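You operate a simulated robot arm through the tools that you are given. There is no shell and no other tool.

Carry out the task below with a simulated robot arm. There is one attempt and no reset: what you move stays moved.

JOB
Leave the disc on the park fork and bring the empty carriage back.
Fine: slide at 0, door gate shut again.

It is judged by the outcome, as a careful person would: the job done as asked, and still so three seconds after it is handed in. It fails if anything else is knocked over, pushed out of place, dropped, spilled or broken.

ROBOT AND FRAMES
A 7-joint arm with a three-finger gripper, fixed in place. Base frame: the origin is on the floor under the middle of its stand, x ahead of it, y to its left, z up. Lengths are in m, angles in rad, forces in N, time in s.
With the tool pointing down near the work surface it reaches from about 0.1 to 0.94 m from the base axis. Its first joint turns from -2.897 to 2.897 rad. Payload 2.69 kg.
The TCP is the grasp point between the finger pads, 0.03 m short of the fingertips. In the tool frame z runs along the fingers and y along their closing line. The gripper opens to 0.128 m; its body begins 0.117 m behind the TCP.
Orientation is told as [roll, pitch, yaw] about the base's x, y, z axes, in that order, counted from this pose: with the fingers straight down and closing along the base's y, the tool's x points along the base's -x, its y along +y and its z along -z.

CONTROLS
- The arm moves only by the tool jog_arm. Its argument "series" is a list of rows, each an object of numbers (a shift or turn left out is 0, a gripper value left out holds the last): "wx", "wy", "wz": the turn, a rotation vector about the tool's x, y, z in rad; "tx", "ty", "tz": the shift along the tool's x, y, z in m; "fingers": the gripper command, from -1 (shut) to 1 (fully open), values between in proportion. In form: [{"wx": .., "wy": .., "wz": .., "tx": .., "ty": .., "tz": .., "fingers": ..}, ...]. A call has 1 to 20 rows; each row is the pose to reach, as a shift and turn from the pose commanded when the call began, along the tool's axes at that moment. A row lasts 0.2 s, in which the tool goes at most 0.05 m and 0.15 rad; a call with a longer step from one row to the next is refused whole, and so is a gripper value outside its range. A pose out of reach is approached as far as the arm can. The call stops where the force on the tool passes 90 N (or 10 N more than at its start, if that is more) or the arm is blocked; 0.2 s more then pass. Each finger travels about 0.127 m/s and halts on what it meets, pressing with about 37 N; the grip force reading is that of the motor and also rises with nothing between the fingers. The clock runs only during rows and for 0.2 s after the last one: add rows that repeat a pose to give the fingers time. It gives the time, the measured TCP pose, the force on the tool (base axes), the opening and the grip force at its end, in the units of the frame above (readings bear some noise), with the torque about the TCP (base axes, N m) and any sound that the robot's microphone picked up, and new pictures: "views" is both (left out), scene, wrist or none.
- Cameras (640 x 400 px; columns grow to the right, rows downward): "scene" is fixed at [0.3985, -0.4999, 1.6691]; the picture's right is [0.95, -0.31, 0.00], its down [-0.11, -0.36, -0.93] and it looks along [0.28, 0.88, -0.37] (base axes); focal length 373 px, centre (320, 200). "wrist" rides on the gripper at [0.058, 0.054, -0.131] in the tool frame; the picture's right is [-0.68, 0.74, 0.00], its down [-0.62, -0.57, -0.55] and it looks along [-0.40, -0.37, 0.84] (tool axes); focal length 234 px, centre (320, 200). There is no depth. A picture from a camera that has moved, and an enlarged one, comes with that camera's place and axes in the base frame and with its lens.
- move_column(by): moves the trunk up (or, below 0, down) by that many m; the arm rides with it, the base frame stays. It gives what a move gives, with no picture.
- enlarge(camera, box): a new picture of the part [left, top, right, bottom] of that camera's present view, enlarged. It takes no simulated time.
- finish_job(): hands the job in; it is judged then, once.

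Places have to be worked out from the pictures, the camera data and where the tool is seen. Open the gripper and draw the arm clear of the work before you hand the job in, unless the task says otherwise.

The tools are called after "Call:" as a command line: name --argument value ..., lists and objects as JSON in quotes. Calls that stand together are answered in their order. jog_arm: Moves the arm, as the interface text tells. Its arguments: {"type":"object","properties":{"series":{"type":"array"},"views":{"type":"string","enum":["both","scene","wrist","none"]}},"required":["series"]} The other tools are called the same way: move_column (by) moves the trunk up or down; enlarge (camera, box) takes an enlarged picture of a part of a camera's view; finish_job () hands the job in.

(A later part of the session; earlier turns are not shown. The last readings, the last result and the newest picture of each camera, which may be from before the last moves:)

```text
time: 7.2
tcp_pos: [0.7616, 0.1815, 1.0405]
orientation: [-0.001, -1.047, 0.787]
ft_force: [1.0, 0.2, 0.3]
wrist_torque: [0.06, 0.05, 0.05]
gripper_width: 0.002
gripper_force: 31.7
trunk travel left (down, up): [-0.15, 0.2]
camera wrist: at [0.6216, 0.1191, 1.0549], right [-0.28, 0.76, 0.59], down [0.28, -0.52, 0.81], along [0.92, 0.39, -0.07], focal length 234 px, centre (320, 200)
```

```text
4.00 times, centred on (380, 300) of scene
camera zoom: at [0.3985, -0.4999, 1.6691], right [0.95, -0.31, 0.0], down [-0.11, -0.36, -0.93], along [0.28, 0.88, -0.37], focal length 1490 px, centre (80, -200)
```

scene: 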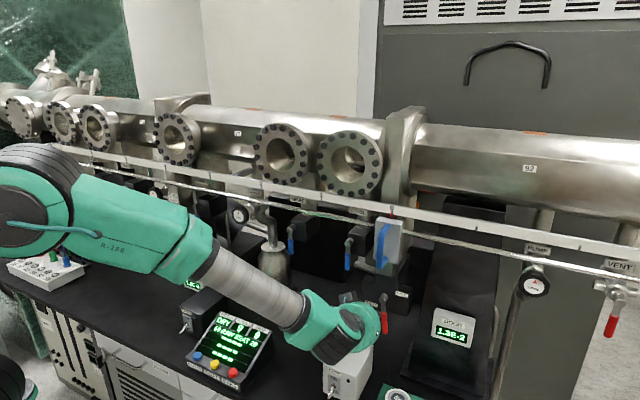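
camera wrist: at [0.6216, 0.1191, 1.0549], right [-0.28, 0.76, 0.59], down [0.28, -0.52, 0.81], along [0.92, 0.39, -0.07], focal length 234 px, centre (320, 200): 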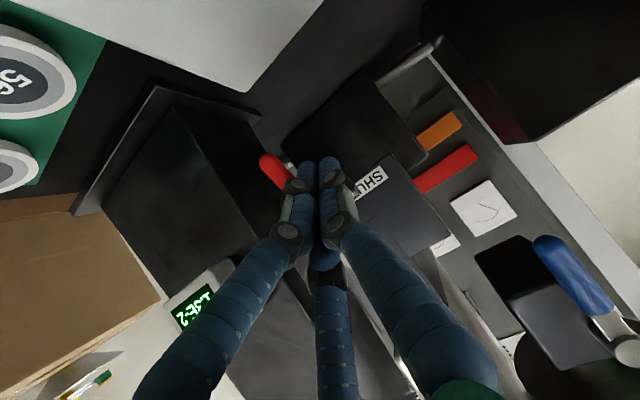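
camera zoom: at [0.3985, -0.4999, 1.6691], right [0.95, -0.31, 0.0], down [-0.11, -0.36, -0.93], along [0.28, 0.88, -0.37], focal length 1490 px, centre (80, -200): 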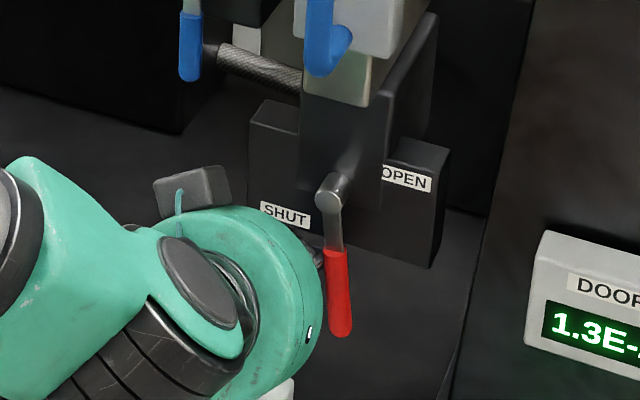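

The red lever follows with almost no force (about 1 N), turning toward OPEN. I continue along its arc to about 80°.

Call:
jog_arm --series '[{"ty": -0.0159, "tx": -0.0023, "tz": -0.0014}, {"ty": -0.0276, "tx": -0.0048, "tz": -0.0028}, {"ty": -0.0387, "tx": -0.0092, "tz": -0.0053}, {"ty": -0.0488, "tx": -0.0147, "tz": -0.0085}, {"ty": -0.0575, "tx": -0.0223, "tz": -0.0129}, {"ty": -0.0647, "tx": -0.0307, "tz": -0.0178}]' --views "both"

Call:
enlarge --camera "scene" --box '[310, 250, 450, 350]'

```text
time: 8.6
tcp_pos: [0.8055, 0.1354, 1.0732]
orientation: [0.003, -1.045, 0.782]
ft_force: [-4.1, -1.4, -6.2]
wrist_torque: [-0.06, 0.03, 0.0]
gripper_width: 0.0021
gripper_force: 31.3
trunk travel left (down, up): [-0.15, 0.2]
camera wrist: at [0.6659, 0.0735, 1.0887], right [-0.28, 0.76, 0.59], down [0.28, -0.52, 0.81], along [0.92, 0.39, -0.07], focal length 234 px, centre (320, 200)
```

scene: 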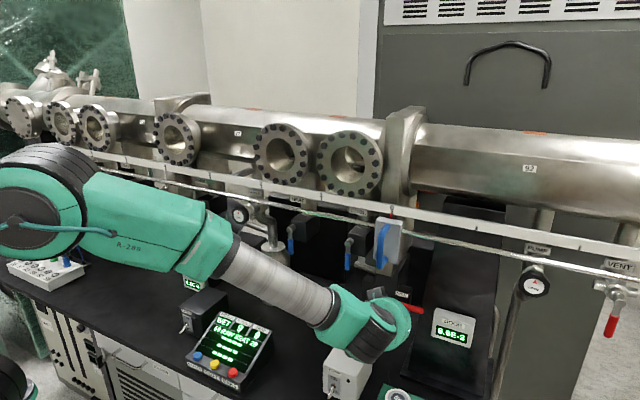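
wrist: 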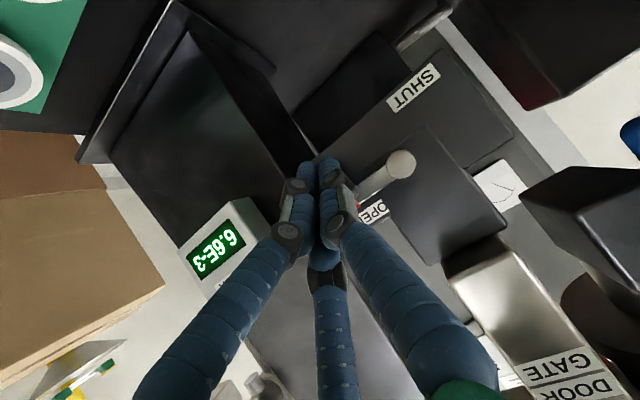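

```text
4.00 times, centred on (380, 300) of scene
camera zoom: at [0.3985, -0.4999, 1.6691], right [0.95, -0.31, 0.0], down [-0.11, -0.36, -0.93], along [0.28, 0.88, -0.37], focal length 1490 px, centre (80, -200)
```

zoom: 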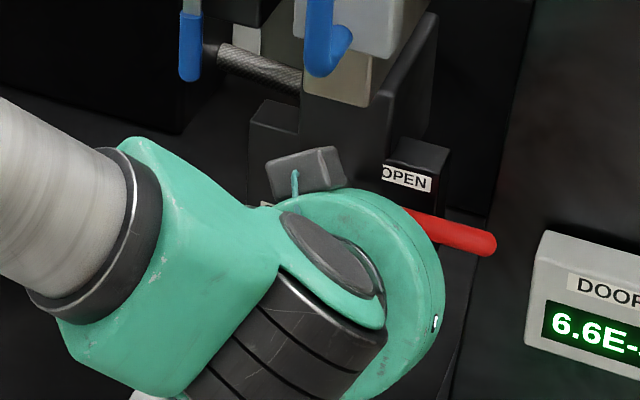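

The gate has opened – DOOR now reads 6.6E-3. The panel's first field seems to have changed, so I zoom in on it and the gauges.

Call:
enlarge --camera "scene" --box '[180, 300, 280, 390]'

Call:
enlarge --camera "scene" --box '[90, 220, 230, 320]'

Call:
enlarge --camera "scene" --box '[390, 270, 500, 350]'

```text
4.44 times, centred on (230, 345) of scene
camera zoom: at [0.3985, -0.4999, 1.6691], right [0.95, -0.31, 0.0], down [-0.11, -0.36, -0.93], along [0.28, 0.88, -0.37], focal length 1656 px, centre (720, -444)
```

zoom: 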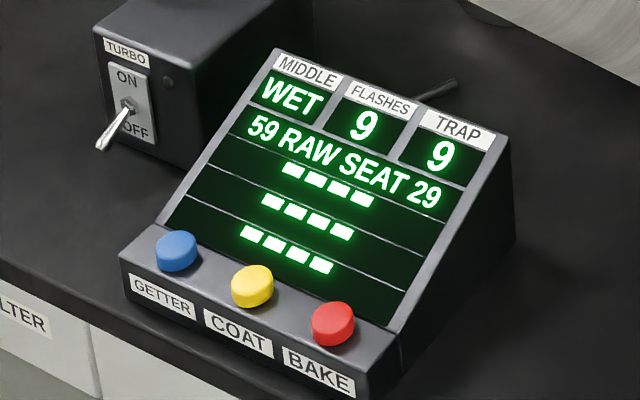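

```text
4.00 times, centred on (160, 270) of scene
camera zoom: at [0.3985, -0.4999, 1.6691], right [0.95, -0.31, 0.0], down [-0.11, -0.36, -0.93], along [0.28, 0.88, -0.37], focal length 1490 px, centre (960, -80)
```

zoom: 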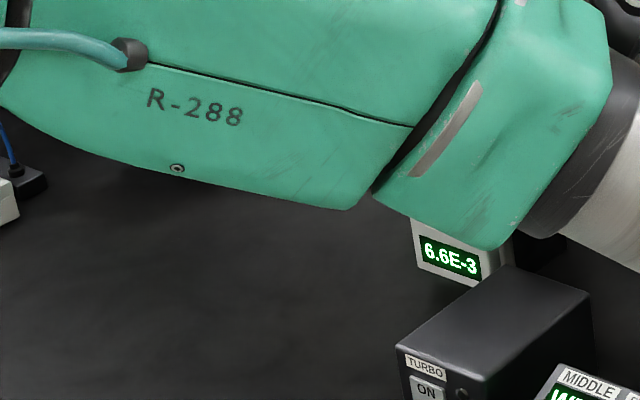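

```text
5.00 times, centred on (445, 310) of scene
camera zoom: at [0.3985, -0.4999, 1.6691], right [0.95, -0.31, 0.0], down [-0.11, -0.36, -0.93], along [0.28, 0.88, -0.37], focal length 1863 px, centre (-305, -350)
```

zoom: 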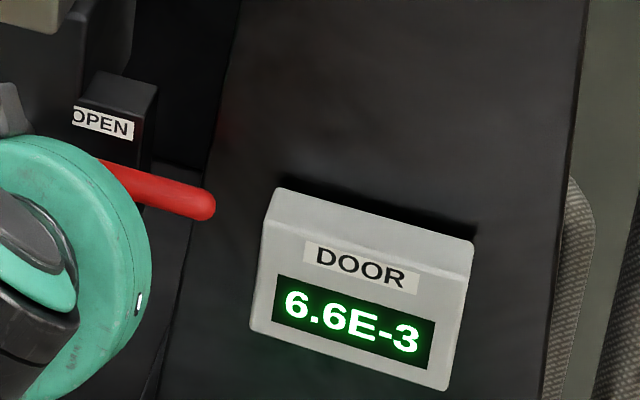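

The chambers have equalised at 6.6E-3 and the panel now shows MIDDLE WET, a consequence of opening this gate; nothing else changed. The lever looks a few degrees short of horizontal, so I nudge it gently to its end position.

Call:
jog_arm --series '[{"ty": -0.002, "tx": -0.0035, "tz": -0.002}, {"ty": -0.004, "tx": -0.0065, "tz": -0.00375}, {"ty": -0.0055, "tx": -0.0095, "tz": -0.0055}]' --views "scene"

Call:
enlarge --camera "scene" --box '[350, 255, 490, 345]'

```text
time: 9.4
tcp_pos: [0.8071, 0.1326, 1.0771]
orientation: [0.016, -1.038, 0.774]
ft_force: [-23.9, -2.9, -54.4]
wrist_torque: [-0.45, 0.59, 0.12]
gripper_width: 0.0022
gripper_force: 31.5
trunk travel left (down, up): [-0.15, 0.2]
```

scene: 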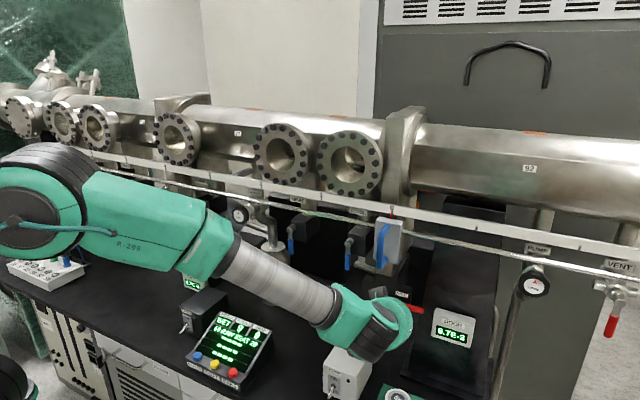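

```text
4.44 times, centred on (420, 300) of scene
camera zoom: at [0.3985, -0.4999, 1.6691], right [0.95, -0.31, 0.0], down [-0.11, -0.36, -0.93], along [0.28, 0.88, -0.37], focal length 1656 px, centre (-124, -244)
```

zoom: 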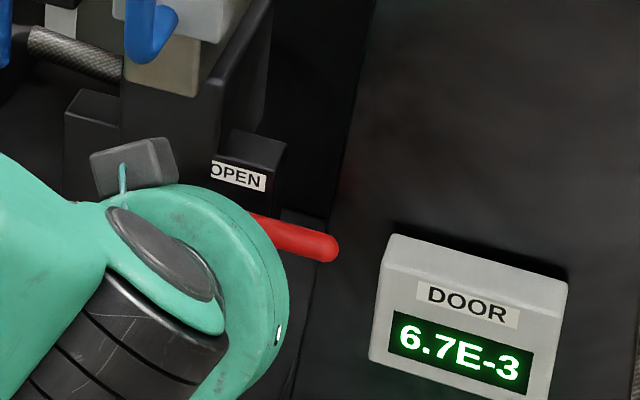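

The lever is at its stop (54 N resisting), so the gate is fully open. I release downwards, back out, and rise to the height of the blue carriage handle with the fingers half open.

Call:
jog_arm --series '[{"tx": 0.0173, "tz": 0.01}, {"tx": 0.041, "tz": -0.011}, {"tx": 0.0635, "tz": -0.05}, {"tx": 0.086, "tz": -0.0889}, {"tx": 0.1085, "tz": -0.1279}, {"tx": 0.0863, "tz": -0.1695, "ty": 0.005}, {"tx": 0.0465, "tz": -0.1925, "ty": 0.012}, {"tx": 0.0067, "tz": -0.2155, "ty": 0.02}, {"tx": -0.0323, "tz": -0.238, "ty": 0.03, "fingers": 0}, {"tx": -0.0695, "tz": -0.2595, "ty": 0.038, "fingers": 0}, {"tx": -0.086, "tz": -0.269, "ty": 0.043, "fingers": 0}]' --views "both"

Call:
enlarge --camera "scene" --box '[350, 255, 490, 345]'

Call:
enlarge --camera "scene" --box '[320, 190, 440, 280]'

```text
time: 11.8
tcp_pos: [0.6447, 0.0275, 1.2962]
orientation: [0.001, -1.049, 0.785]
ft_force: [0.4, 0.6, -0.3]
wrist_torque: [-0.01, 0.03, 0.0]
gripper_width: 0.0641
gripper_force: 0.0
trunk travel left (down, up): [-0.15, 0.2]
camera wrist: at [0.5052, -0.0349, 1.3108], right [-0.28, 0.76, 0.59], down [0.28, -0.52, 0.81], along [0.92, 0.39, -0.07], focal length 234 px, centre (320, 200)
```

scene: 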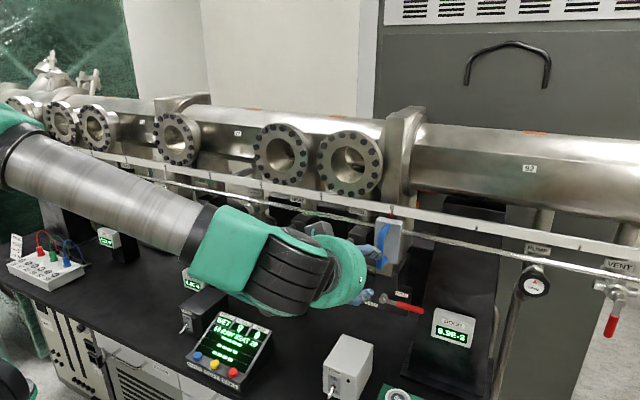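
wrist: 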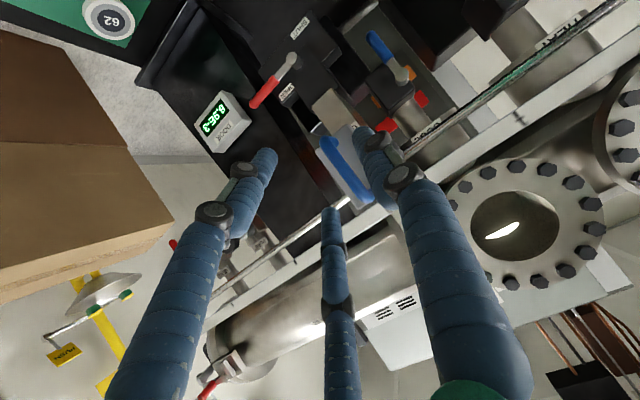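

```text
4.44 times, centred on (420, 300) of scene
camera zoom: at [0.3985, -0.4999, 1.6691], right [0.95, -0.31, 0.0], down [-0.11, -0.36, -0.93], along [0.28, 0.88, -0.37], focal length 1656 px, centre (-124, -244)
```

zoom: 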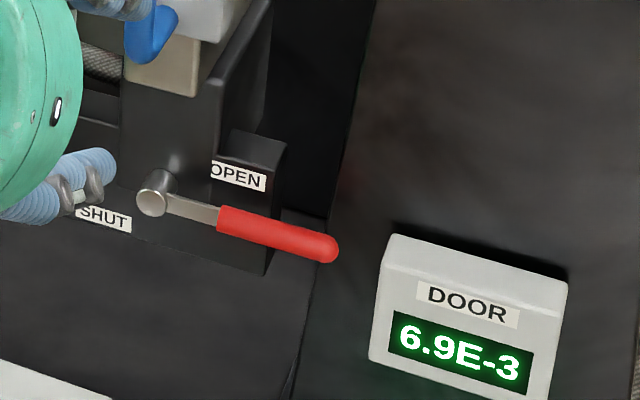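

```text
4.44 times, centred on (380, 235) of scene
camera zoom: at [0.3985, -0.4999, 1.6691], right [0.95, -0.31, 0.0], down [-0.11, -0.36, -0.93], along [0.28, 0.88, -0.37], focal length 1656 px, centre (53, 44)
```

zoom: 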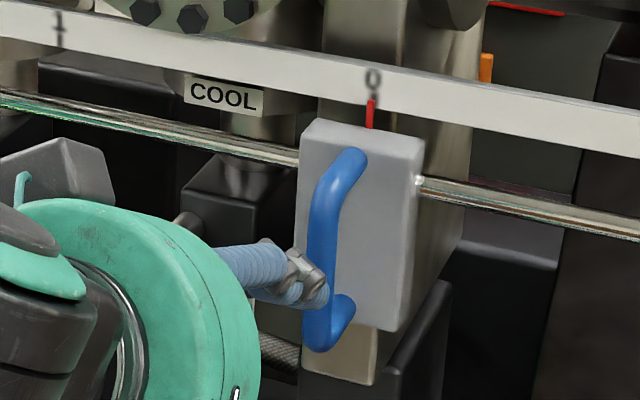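

The gate lever is at OPEN and the hand is aligned with the handle. I move forward so that the half-open fingers straddle the blue handle bar.

Call:
jog_arm --series '[{"tx": -0.015, "tz": 0.026, "fingers": 0}, {"tx": -0.03, "tz": 0.052}, {"tx": -0.0425, "tz": 0.0736}]' --views "both"

Call:
enlarge --camera "scene" --box '[320, 190, 440, 280]'

Call:
enlarge --camera "wrist" --box '[240, 100, 440, 260]'

```text
time: 12.6
tcp_pos: [0.7067, 0.0876, 1.2948]
orientation: [0.001, -1.047, 0.783]
ft_force: [0.2, 1.0, 0.5]
wrist_torque: [-0.02, 0.0, 0.0]
gripper_width: 0.0641
gripper_force: 0.0
trunk travel left (down, up): [-0.15, 0.2]
camera wrist: at [0.567, 0.0262, 1.31], right [-0.28, 0.76, 0.59], down [0.28, -0.52, 0.81], along [0.92, 0.39, -0.07], focal length 234 px, centre (320, 200)
```

scene: 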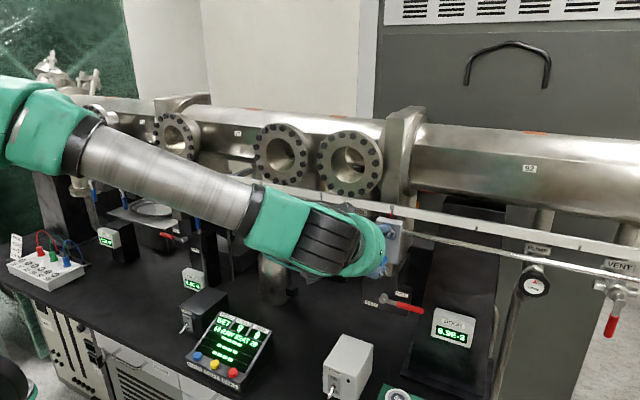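
wrist: 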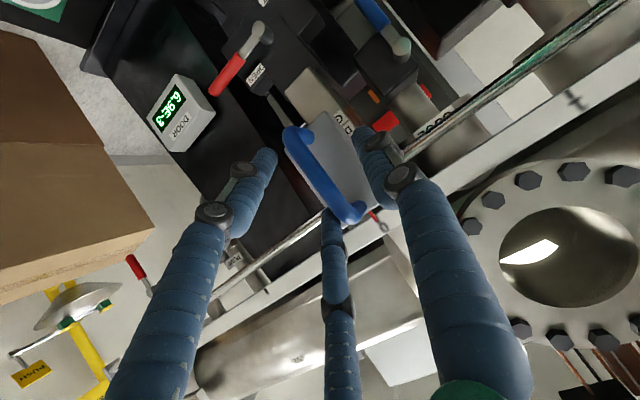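

```text
4.44 times, centred on (380, 235) of scene
camera zoom: at [0.3985, -0.4999, 1.6691], right [0.95, -0.31, 0.0], down [-0.11, -0.36, -0.93], along [0.28, 0.88, -0.37], focal length 1656 px, centre (53, 44)
```

zoom: 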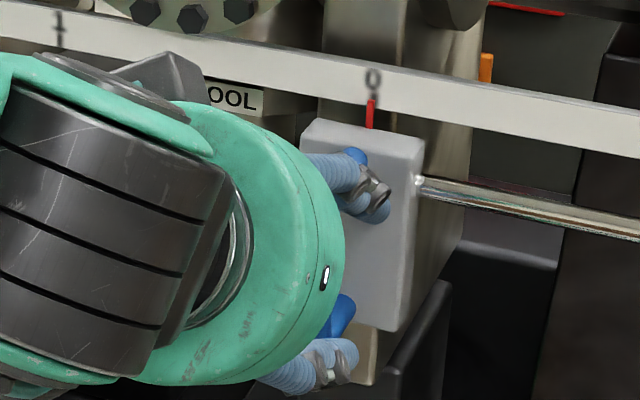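

```text
2.50 times, centred on (340, 180) of wrist
camera zoom: at [0.567, 0.0262, 1.31], right [-0.28, 0.76, 0.59], down [0.28, -0.52, 0.81], along [0.92, 0.39, -0.07], focal length 585 px, centre (270, 250)
```

zoom: 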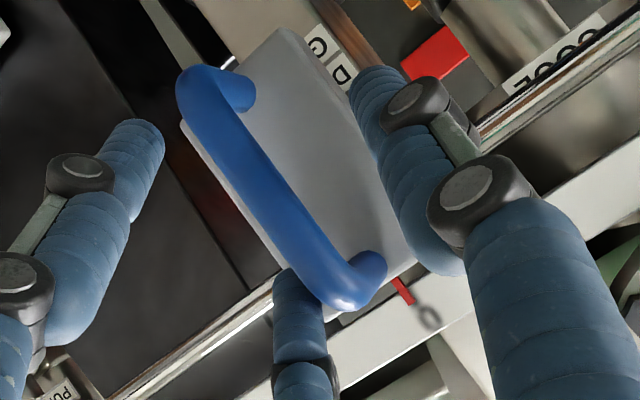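

The handle bar sits between the thumb and the two fingers. I close the gripper on it.

Call:
jog_arm --series '[{"fingers": -1}, {"fingers": -1}, {"fingers": -1}]' --views "both"

Call:
enlarge --camera "wrist" --box '[240, 100, 440, 260]'

Call:
enlarge --camera "scene" --box '[320, 190, 440, 280]'

```text
time: 13.4
tcp_pos: [0.7063, 0.088, 1.2981]
orientation: [-0.002, -1.048, 0.788]
ft_force: [10.2, 7.2, 15.6]
wrist_torque: [1.05, 0.39, -0.08]
gripper_width: 0.0223
gripper_force: 44.8
trunk travel left (down, up): [-0.15, 0.2]
camera wrist: at [0.5673, 0.0265, 1.3118], right [-0.28, 0.76, 0.59], down [0.28, -0.52, 0.81], along [0.92, 0.39, -0.07], focal length 234 px, centre (320, 200)
```

scene: 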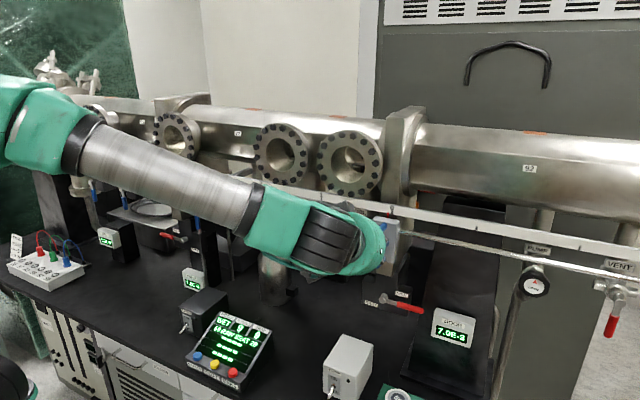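
wrist: 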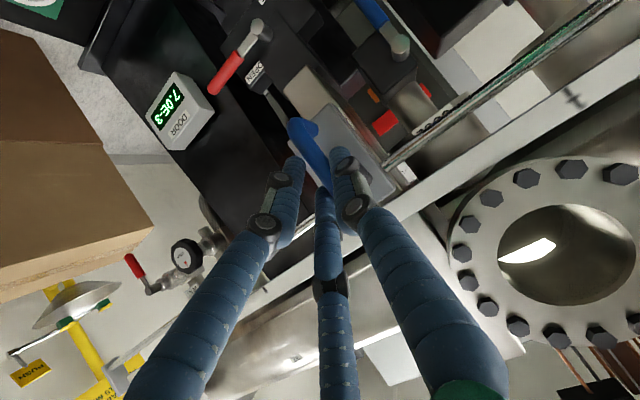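

```text
2.50 times, centred on (340, 180) of wrist
camera zoom: at [0.5673, 0.0265, 1.3118], right [-0.28, 0.76, 0.59], down [0.28, -0.52, 0.81], along [0.92, 0.39, -0.07], focal length 585 px, centre (270, 250)
```

zoom: 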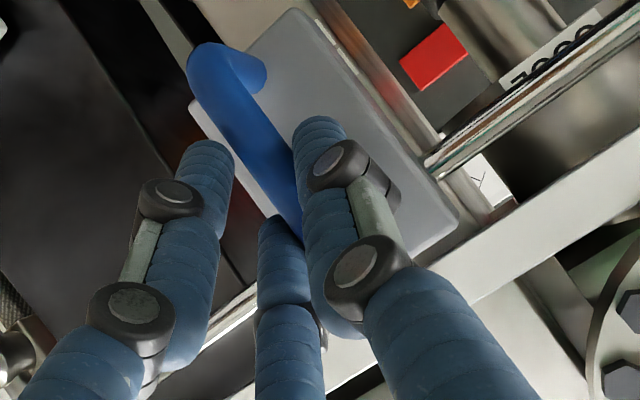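

```text
4.44 times, centred on (380, 235) of scene
camera zoom: at [0.3985, -0.4999, 1.6691], right [0.95, -0.31, 0.0], down [-0.11, -0.36, -0.93], along [0.28, 0.88, -0.37], focal length 1656 px, centre (53, 44)
```

zoom: 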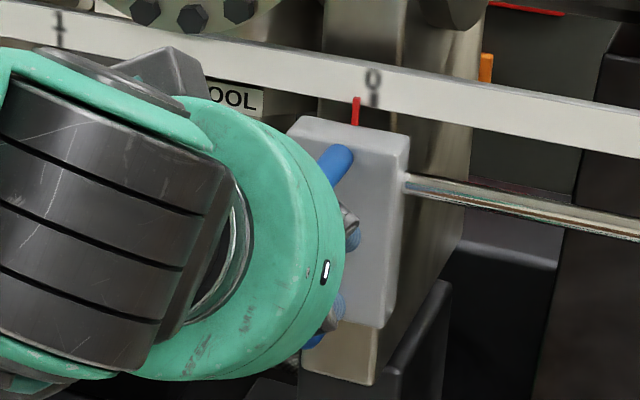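

The handle is held (width 0.022) and the carriage slides easily. I push it slowly along the rail toward mark 1, watching side forces for rail alignment.

Call:
jog_arm --series '[{"ty": 0.02, "fingers": -1}, {"ty": 0.04}, {"ty": 0.06}, {"ty": 0.08}]' --views "both"

Call:
enlarge --camera "scene" --box '[300, 170, 420, 250]'

```text
time: 14.4
tcp_pos: [0.6491, 0.1448, 1.2973]
orientation: [-0.002, -1.048, 0.789]
ft_force: [11.9, 15.2, 29.4]
wrist_torque: [0.91, 0.67, -0.01]
gripper_width: 0.0226
gripper_force: 45.0
trunk travel left (down, up): [-0.15, 0.2]
camera wrist: at [0.5098, 0.0839, 1.3117], right [-0.28, 0.76, 0.59], down [0.28, -0.52, 0.81], along [0.92, 0.39, -0.07], focal length 234 px, centre (320, 200)
```

scene: 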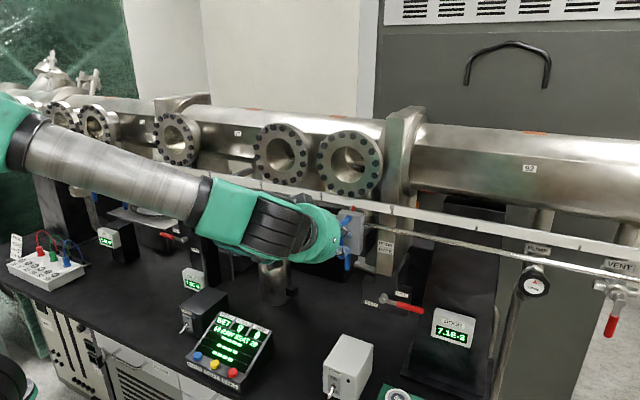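
wrist: 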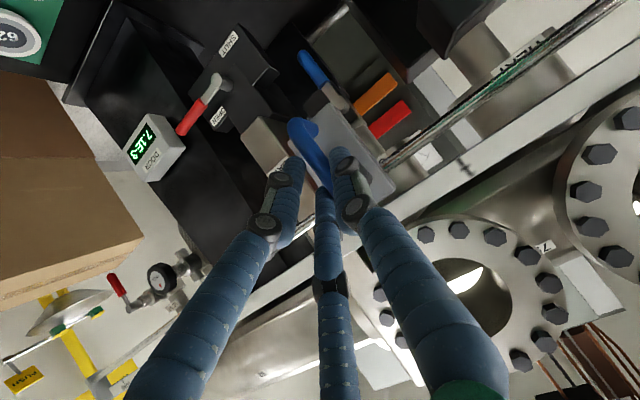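

```text
5.00 times, centred on (360, 210) of scene
camera zoom: at [0.3985, -0.4999, 1.6691], right [0.95, -0.31, 0.0], down [-0.11, -0.36, -0.93], along [0.28, 0.88, -0.37], focal length 1863 px, centre (120, 150)
```

zoom: 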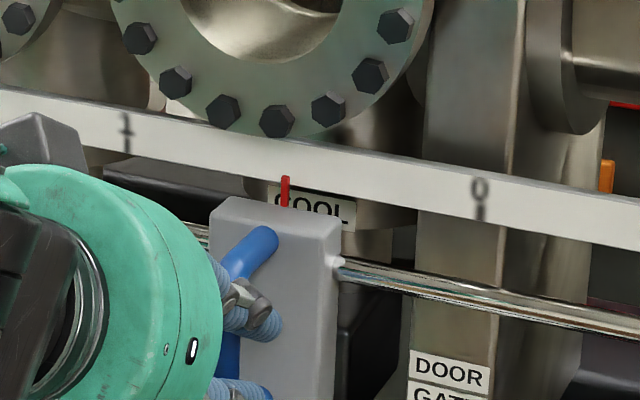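

The carriage follows; the pointer is about halfway to mark 1, and the forces show the hand wants to be slightly farther in and higher. I correct a few millimetres and continue to mark 1.

Call:
jog_arm --series '[{"ty": 0.02, "tx": -0.0025, "tz": 0.0007}, {"ty": 0.04, "tx": -0.0045, "tz": 0.0012}, {"ty": 0.06, "tx": -0.006, "tz": 0.0016}, {"ty": 0.077, "tx": -0.0068, "tz": 0.0018}]' --views "both"

Call:
enlarge --camera "scene" --box '[260, 150, 400, 240]'

Call:
enlarge --camera "scene" --box '[320, 135, 380, 190]'

```text
time: 15.4
tcp_pos: [0.5941, 0.2011, 1.2971]
orientation: [0.006, -1.044, 0.782]
ft_force: [-30.9, -21.0, -5.0]
wrist_torque: [0.49, 1.0, 0.33]
gripper_width: 0.0221
gripper_force: 44.8
trunk travel left (down, up): [-0.15, 0.2]
camera wrist: at [0.4548, 0.1391, 1.3127], right [-0.28, 0.76, 0.59], down [0.29, -0.52, 0.81], along [0.92, 0.39, -0.07], focal length 234 px, centre (320, 200)
```

scene: 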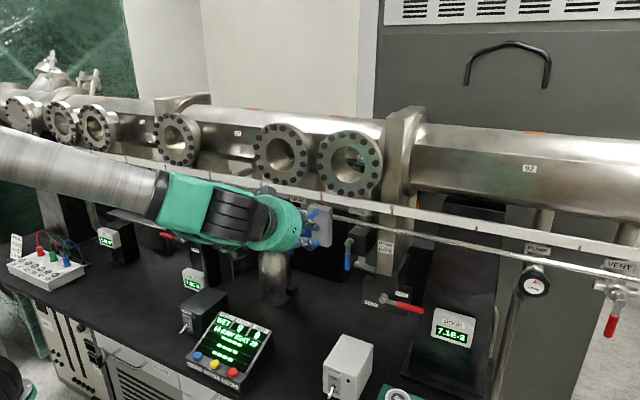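
wrist: 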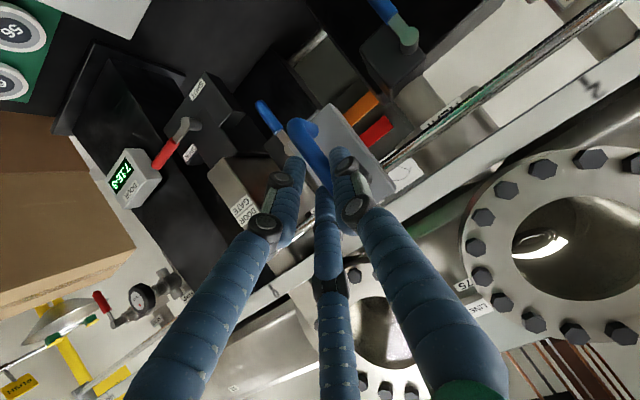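

```text
4.44 times, centred on (330, 195) of scene
camera zoom: at [0.3985, -0.4999, 1.6691], right [0.95, -0.31, 0.0], down [-0.11, -0.36, -0.93], along [0.28, 0.88, -0.37], focal length 1656 px, centre (276, 222)
```

zoom: 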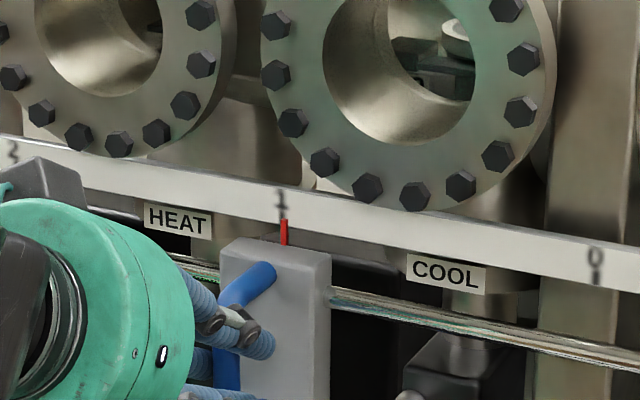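

```text
7.27 times, centred on (350, 162) of scene
camera zoom: at [0.3985, -0.4999, 1.6691], right [0.95, -0.31, 0.0], down [-0.11, -0.36, -0.93], along [0.28, 0.88, -0.37], focal length 2710 px, centre (102, 473)
```

zoom: 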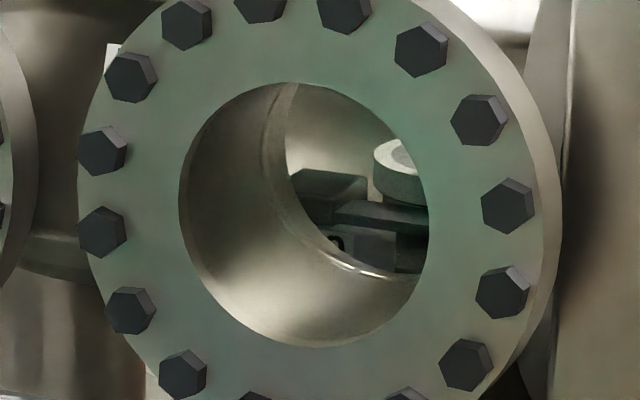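

The pointer is on mark 1 and the disc shows over the fork in the COOL window, so mark numbers match stations (COOL=1, HEAT=2, PARK=4), spacing ≈0.164 m. I ease off the inward push slightly and continue to mark 2.

Call:
jog_arm --series '[{"ty": 0.0205, "tx": 0.0008, "tz": -0.0013}, {"ty": 0.041, "tx": 0.0015, "tz": -0.0026}, {"ty": 0.0615, "tx": 0.0015, "tz": -0.0026}, {"ty": 0.082, "tx": 0.0015, "tz": -0.0026}, {"ty": 0.1025, "tx": 0.0013, "tz": -0.0022}, {"ty": 0.123, "tx": 0.0013, "tz": -0.0022}, {"ty": 0.1435, "tx": 0.001, "tz": -0.0017}, {"ty": 0.164, "tx": 0.001, "tz": -0.0017}]' --views "both"

Call:
enlarge --camera "scene" --box '[190, 130, 330, 220]'

```text
time: 17.2
tcp_pos: [0.4775, 0.3171, 1.2981]
orientation: [0.003, -1.043, 0.783]
ft_force: [-19.7, -14.7, -41.2]
wrist_torque: [0.13, 1.55, 0.2]
gripper_width: 0.0221
gripper_force: 44.7
trunk travel left (down, up): [-0.15, 0.2]
camera wrist: at [0.3389, 0.2552, 1.3131], right [-0.28, 0.76, 0.59], down [0.29, -0.52, 0.81], along [0.92, 0.39, -0.07], focal length 234 px, centre (320, 200)
```

scene: 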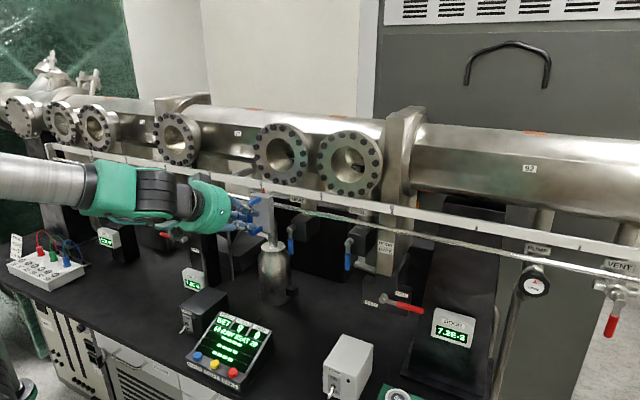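
wrist: 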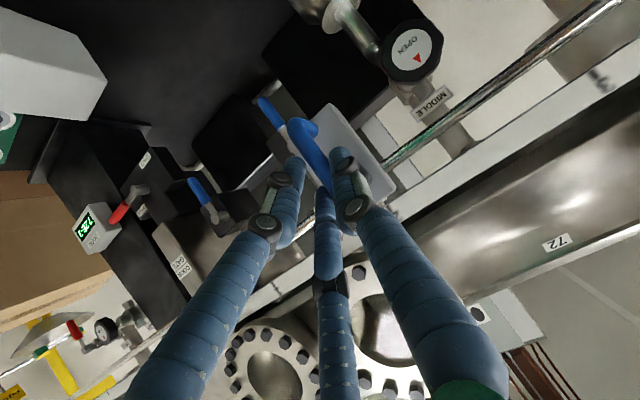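

```text
4.44 times, centred on (260, 175) of scene
camera zoom: at [0.3985, -0.4999, 1.6691], right [0.95, -0.31, 0.0], down [-0.11, -0.36, -0.93], along [0.28, 0.88, -0.37], focal length 1656 px, centre (587, 311)
```

zoom: 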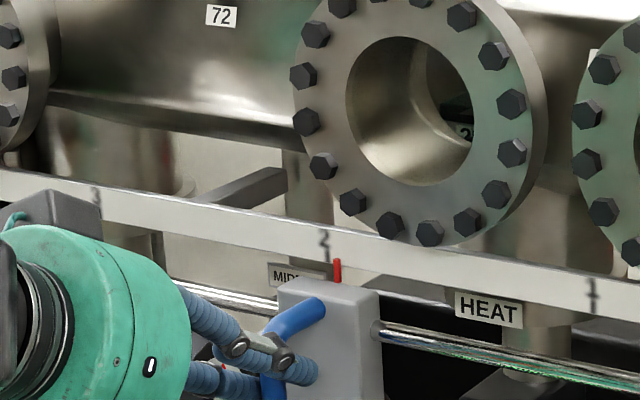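

The pointer is a little short (~9 mm) of mark 2, so the real spacing is about 0.17 m. I trim the small vertical and side forces and go on toward mark 3.

Call:
jog_arm --series '[{"ty": 0.0219, "tx": 0.0028, "tz": 0.0002}, {"ty": 0.0438, "tx": 0.0056, "tz": 0.0003}, {"ty": 0.0656, "tx": 0.0056, "tz": 0.0003}, {"ty": 0.0875, "tx": 0.0056, "tz": 0.0003}, {"ty": 0.1094, "tx": 0.0056, "tz": 0.0003}, {"ty": 0.1312, "tx": 0.0056, "tz": 0.0003}, {"ty": 0.1531, "tx": 0.0056, "tz": 0.0003}, {"ty": 0.175, "tx": 0.0056, "tz": 0.0003}]' --views "both"

Call:
enlarge --camera "scene" --box '[140, 120, 280, 210]'

```text
time: 19.0
tcp_pos: [0.3538, 0.4404, 1.2978]
orientation: [0.0, -1.05, 0.787]
ft_force: [5.9, 14.2, 8.2]
wrist_torque: [1.02, 0.69, 0.02]
gripper_width: 0.0224
gripper_force: 45.1
trunk travel left (down, up): [-0.15, 0.2]
camera wrist: at [0.2151, 0.3788, 1.3121], right [-0.28, 0.76, 0.59], down [0.28, -0.52, 0.81], along [0.92, 0.39, -0.07], focal length 234 px, centre (320, 200)
```

scene: 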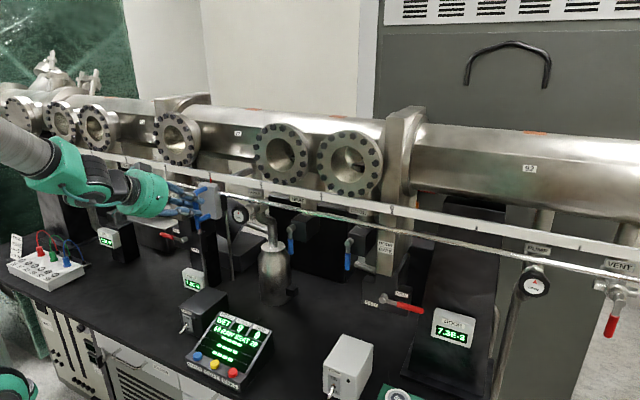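
wrist: 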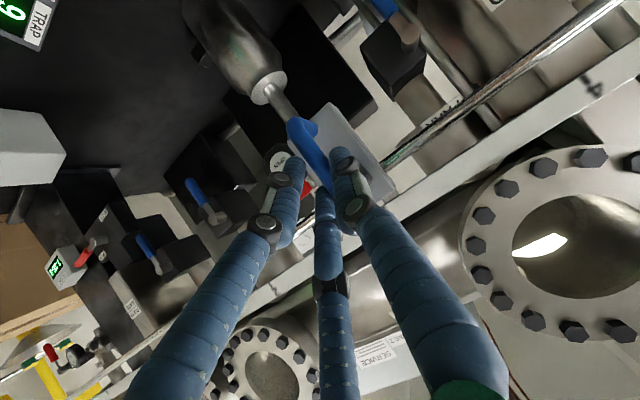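

```text
4.44 times, centred on (210, 165) of scene
camera zoom: at [0.3985, -0.4999, 1.6691], right [0.95, -0.31, 0.0], down [-0.11, -0.36, -0.93], along [0.28, 0.88, -0.37], focal length 1656 px, centre (809, 356)
```

zoom: 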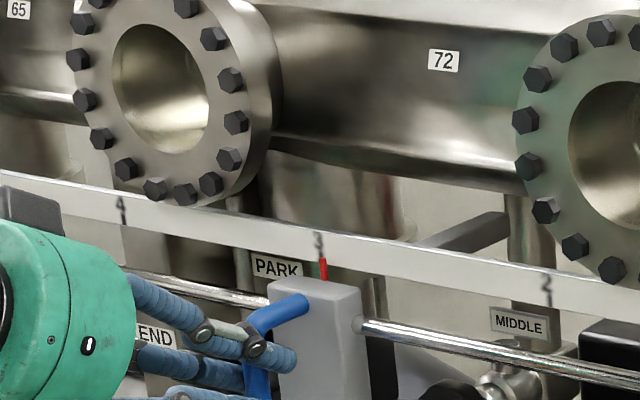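

Pointer is at mark 3 with low forces. I move the last 0.173 m to mark 4 (PARK).

Call:
jog_arm --series '[{"ty": 0.0215}, {"ty": 0.043}, {"ty": 0.0645}, {"ty": 0.086}, {"ty": 0.1075}, {"ty": 0.129}, {"ty": 0.151}, {"ty": 0.173}]' --views "both"

Call:
enlarge --camera "scene" --box '[100, 110, 220, 200]'

Call:
enlarge --camera "scene" --box '[150, 110, 210, 170]'

```text
time: 20.8
tcp_pos: [0.2323, 0.5609, 1.2958]
orientation: [0.002, -1.047, 0.783]
ft_force: [7.0, 16.9, 26.5]
wrist_torque: [1.8, -0.28, 0.04]
gripper_width: 0.0224
gripper_force: 44.9
trunk travel left (down, up): [-0.15, 0.2]
camera wrist: at [0.0925, 0.4996, 1.3105], right [-0.28, 0.76, 0.59], down [0.28, -0.52, 0.81], along [0.92, 0.39, -0.07], focal length 234 px, centre (320, 200)
```

scene: 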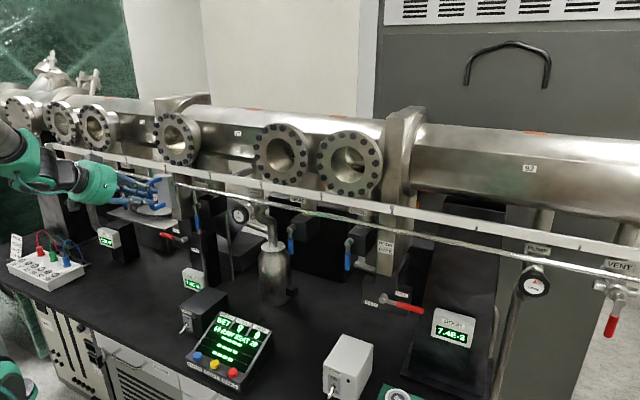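
wrist: 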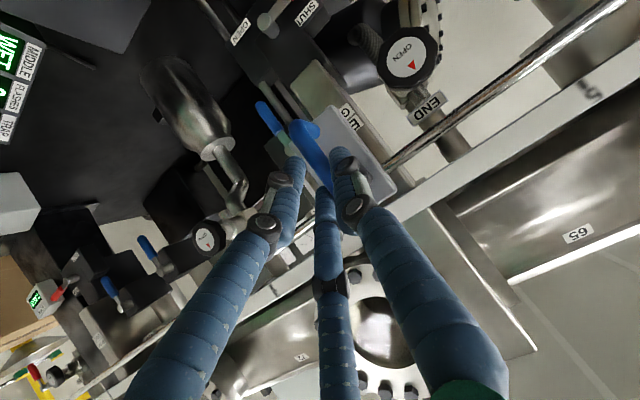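

```text
4.44 times, centred on (160, 155) of scene
camera zoom: at [0.3985, -0.4999, 1.6691], right [0.95, -0.31, 0.0], down [-0.11, -0.36, -0.93], along [0.28, 0.88, -0.37], focal length 1656 px, centre (1031, 400)
```

zoom: 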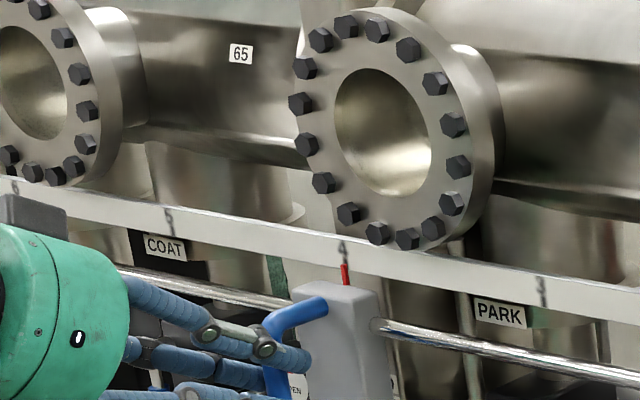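

```text
6.67 times, centred on (180, 140) of scene
camera zoom: at [0.3985, -0.4999, 1.6691], right [0.95, -0.31, 0.0], down [-0.11, -0.36, -0.93], along [0.28, 0.88, -0.37], focal length 2484 px, centre (1253, 600)
```

zoom: 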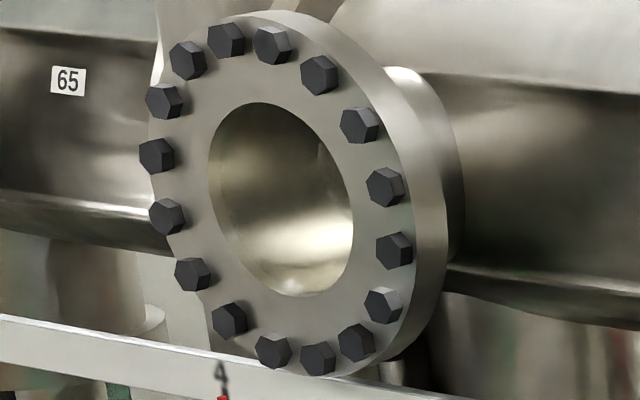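

The pointer is on mark 4. I release the handle, back out, and raise the wrist camera to look into the PARK window to confirm the disc is over the fork.

Call:
jog_arm --series '[{"fingers": 0}, {"fingers": 0}, {"tx": 0.02, "tz": -0.0346, "fingers": 0}, {"tx": 0.0425, "tz": -0.0736}, {"tx": 0.055, "tz": -0.0953}, {"tx": 0.0248, "ty": -0.0253, "tz": -0.1075}, {"tx": -0.0055, "ty": -0.0507, "tz": -0.1198, "fingers": -1}, {"tx": -0.0358, "ty": -0.076, "tz": -0.1321, "fingers": -1}, {"tx": -0.066, "ty": -0.1013, "tz": -0.1443}, {"tx": -0.0963, "ty": -0.1267, "tz": -0.1566}, {"tx": -0.1265, "ty": -0.152, "tz": -0.1689}]' --views "both"

Call:
enlarge --camera "wrist" --box '[340, 40, 460, 140]'

Call:
enlarge --camera "scene" --box '[100, 130, 220, 220]'

```text
time: 22.0
tcp_pos: [0.2451, 0.4685, 1.2886]
orientation: [-0.022, -1.036, 0.626]
ft_force: [0.7, -0.6, 0.4]
wrist_torque: [0.03, 0.01, 0.02]
gripper_width: 0.0638
gripper_force: 0.1
trunk travel left (down, up): [-0.15, 0.2]
stopped in row 5: the arm was blocked; the commanded pose is now the measured one
camera wrist: at [0.0972, 0.4329, 1.3036], right [-0.14, 0.81, 0.57], down [0.19, -0.55, 0.82], along [0.97, 0.22, -0.07], focal length 234 px, centre (320, 200)
```

scene: 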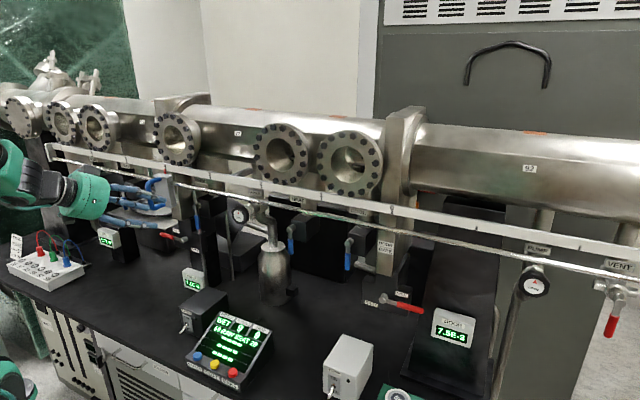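
wrist: 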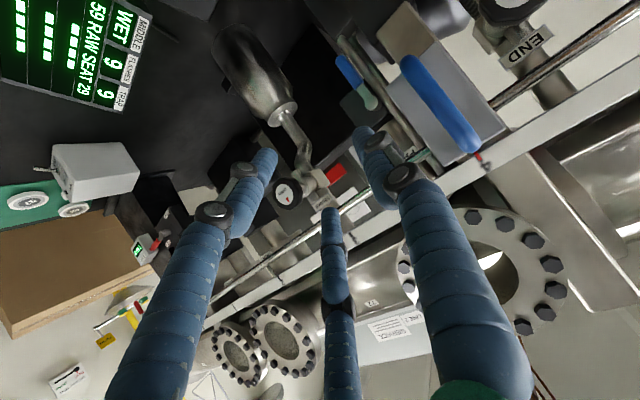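

```text
4.00 times, centred on (400, 90) of wrist
camera zoom: at [0.0972, 0.4329, 1.3036], right [-0.14, 0.81, 0.57], down [0.19, -0.55, 0.82], along [0.97, 0.22, -0.07], focal length 937 px, centre (0, 640)
```

zoom: 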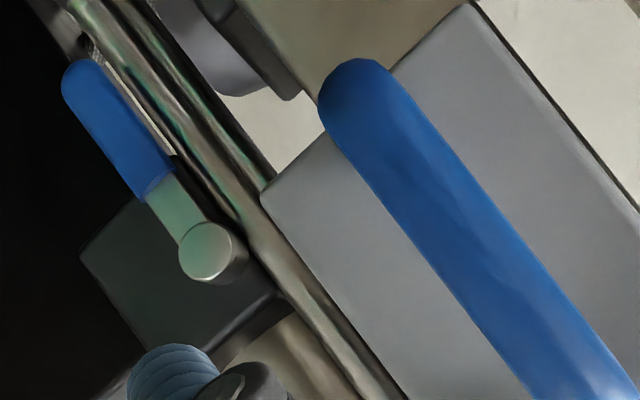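

```text
4.44 times, centred on (160, 175) of scene
camera zoom: at [0.3985, -0.4999, 1.6691], right [0.95, -0.31, 0.0], down [-0.11, -0.36, -0.93], along [0.28, 0.88, -0.37], focal length 1656 px, centre (1031, 311)
```

zoom: 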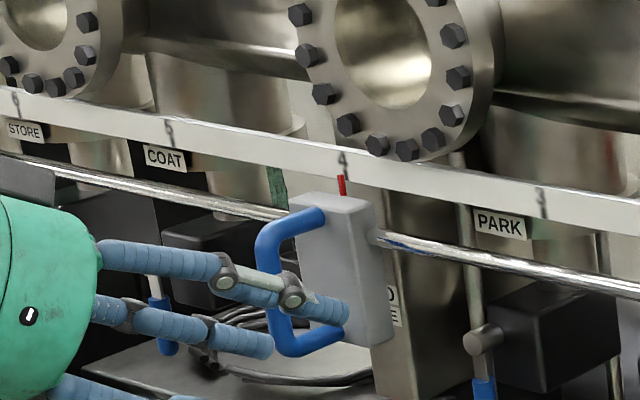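

The handle released fine and the carriage still reads mark 4, but the arm hit a joint limit backing out at this tilt (nothing touched). I steepen the tool to 45° and go to a viewing pose for the PARK window, where the arm is less folded.

Call:
jog_arm --series '[{"wx": -0.0306, "wy": 0.0504, "wz": -0.0198, "tx": -0.0298, "ty": -0.0176, "tz": -0.0238, "fingers": 0}, {"wx": -0.0612, "wy": 0.1008, "wz": -0.0396, "tx": -0.0596, "ty": -0.0352, "tz": -0.0475}, {"wx": -0.0918, "wy": 0.1512, "wz": -0.0594, "tx": -0.0893, "ty": -0.0527, "tz": -0.0713, "fingers": -1}, {"wx": -0.1224, "wy": 0.2016, "wz": -0.0792, "tx": -0.1191, "ty": -0.0703, "tz": -0.095}, {"wx": -0.153, "wy": 0.252, "wz": -0.099, "tx": -0.1489, "ty": -0.0879, "tz": -0.1188}, {"wx": -0.153, "wy": 0.252, "wz": -0.099, "tx": -0.1489, "ty": -0.0879, "tz": -0.1188}]' --views "both"

Call:
enlarge --camera "wrist" --box '[370, 90, 490, 190]'

Call:
enlarge --camera "scene" --box '[100, 130, 220, 220]'

```text
time: 23.4
tcp_pos: [0.2716, 0.3846, 1.4766]
orientation: [0.008, -0.782, 0.786]
ft_force: [0.0, -1.4, -0.6]
wrist_torque: [0.05, -0.01, 0.03]
gripper_width: 0.002
gripper_force: 31.7
trunk travel left (down, up): [-0.15, 0.2]
camera wrist: at [0.1393, 0.329, 1.5289], right [-0.18, 0.86, 0.48], down [0.44, -0.36, 0.82], along [0.88, 0.36, -0.31], focal length 234 px, centre (320, 200)
```

scene: 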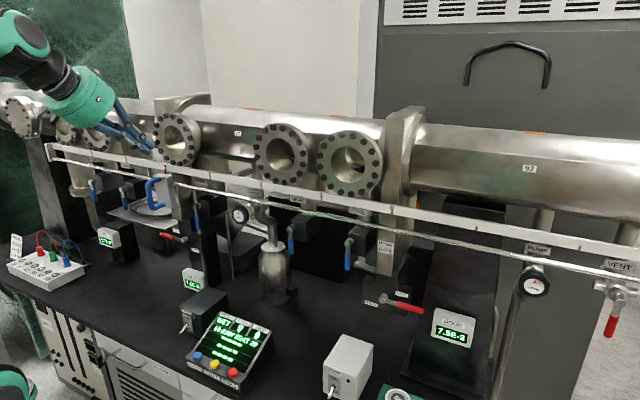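
wrist: 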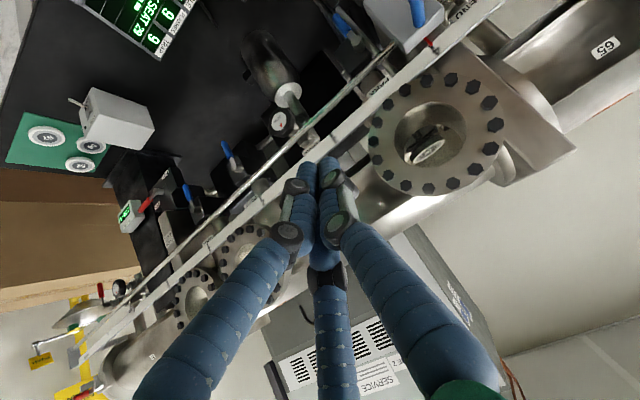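

```text
4.00 times, centred on (430, 140) of wrist
camera zoom: at [0.1393, 0.329, 1.5289], right [-0.18, 0.86, 0.48], down [0.44, -0.36, 0.82], along [0.88, 0.36, -0.31], focal length 937 px, centre (-120, 440)
```

zoom: 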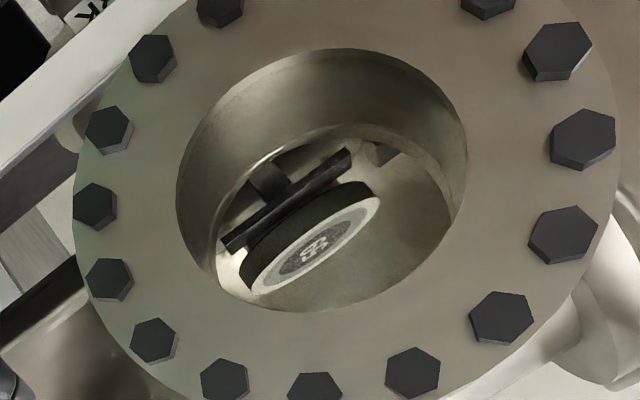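

```text
4.44 times, centred on (160, 175) of scene
camera zoom: at [0.3985, -0.4999, 1.6691], right [0.95, -0.31, 0.0], down [-0.11, -0.36, -0.93], along [0.28, 0.88, -0.37], focal length 1656 px, centre (1031, 311)
```

zoom: 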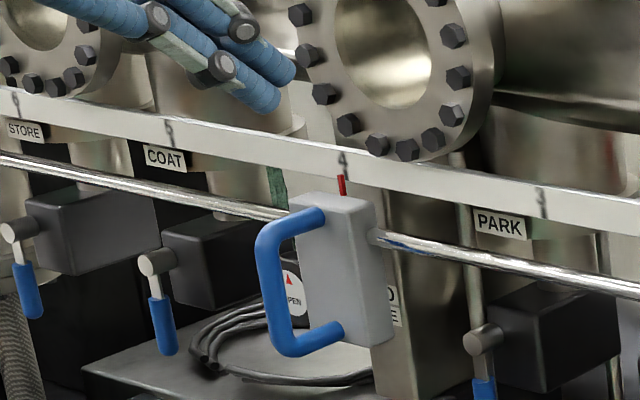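

The PARK window shows the disc with the fork beneath. I zoom further to understand the fork and seat.

Call:
enlarge --camera "wrist" --box '[400, 110, 460, 170]'

Call:
enlarge --camera "wrist" --box '[300, 0, 460, 100]'

Call:
enlarge --camera "scene" --box '[180, 180, 260, 270]'

```text
6.67 times, centred on (430, 140) of wrist
camera zoom: at [0.1393, 0.329, 1.5289], right [-0.18, 0.86, 0.48], down [0.44, -0.36, 0.82], along [0.88, 0.36, -0.31], focal length 1561 px, centre (-413, 600)
```

zoom: 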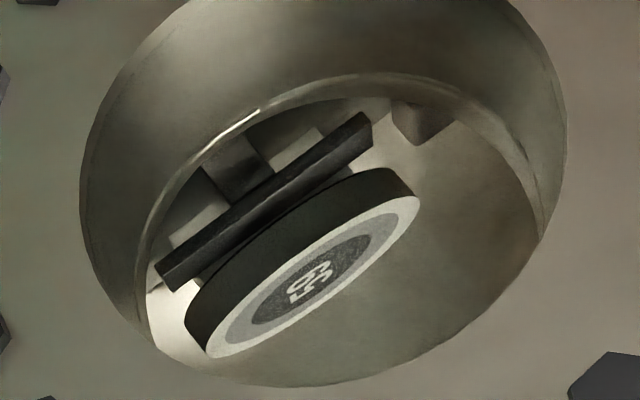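

```text
4.00 times, centred on (380, 50) of wrist
camera zoom: at [0.1393, 0.329, 1.5289], right [-0.18, 0.86, 0.48], down [0.44, -0.36, 0.82], along [0.88, 0.36, -0.31], focal length 937 px, centre (80, 800)
```

zoom: 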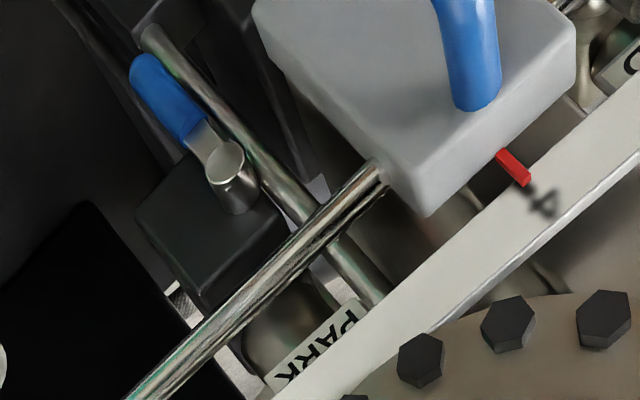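

```text
4.44 times, centred on (220, 225) of scene
camera zoom: at [0.3985, -0.4999, 1.6691], right [0.95, -0.31, 0.0], down [-0.11, -0.36, -0.93], along [0.28, 0.88, -0.37], focal length 1656 px, centre (764, 89)
```

zoom: 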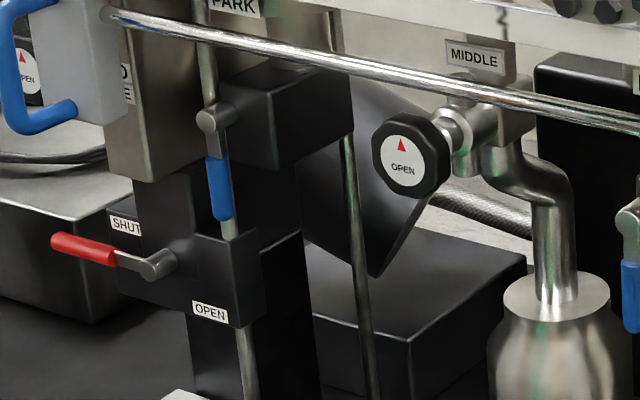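

The disc (59) sits on the carriage seat at PARK with the park fork right beneath it. The PARK lever pivots near s≈-0.19 (base ≈(0.356, 0.62, 1.224)), under the handle, so I want a level tool there; I raise the trunk to give the arm more room near its base.

Call:
move_column --by 0.15

```text
time: 25.1
tcp_pos: [0.2729, 0.385, 1.6261]
orientation: [0.005, -0.782, 0.786]
ft_force: [0.7, 0.8, 1.4]
wrist_torque: [0.02, 0.01, 0.0]
gripper_width: 0.0019
gripper_force: 31.5
trunk travel left (down, up): [-0.3, 0.05]
```

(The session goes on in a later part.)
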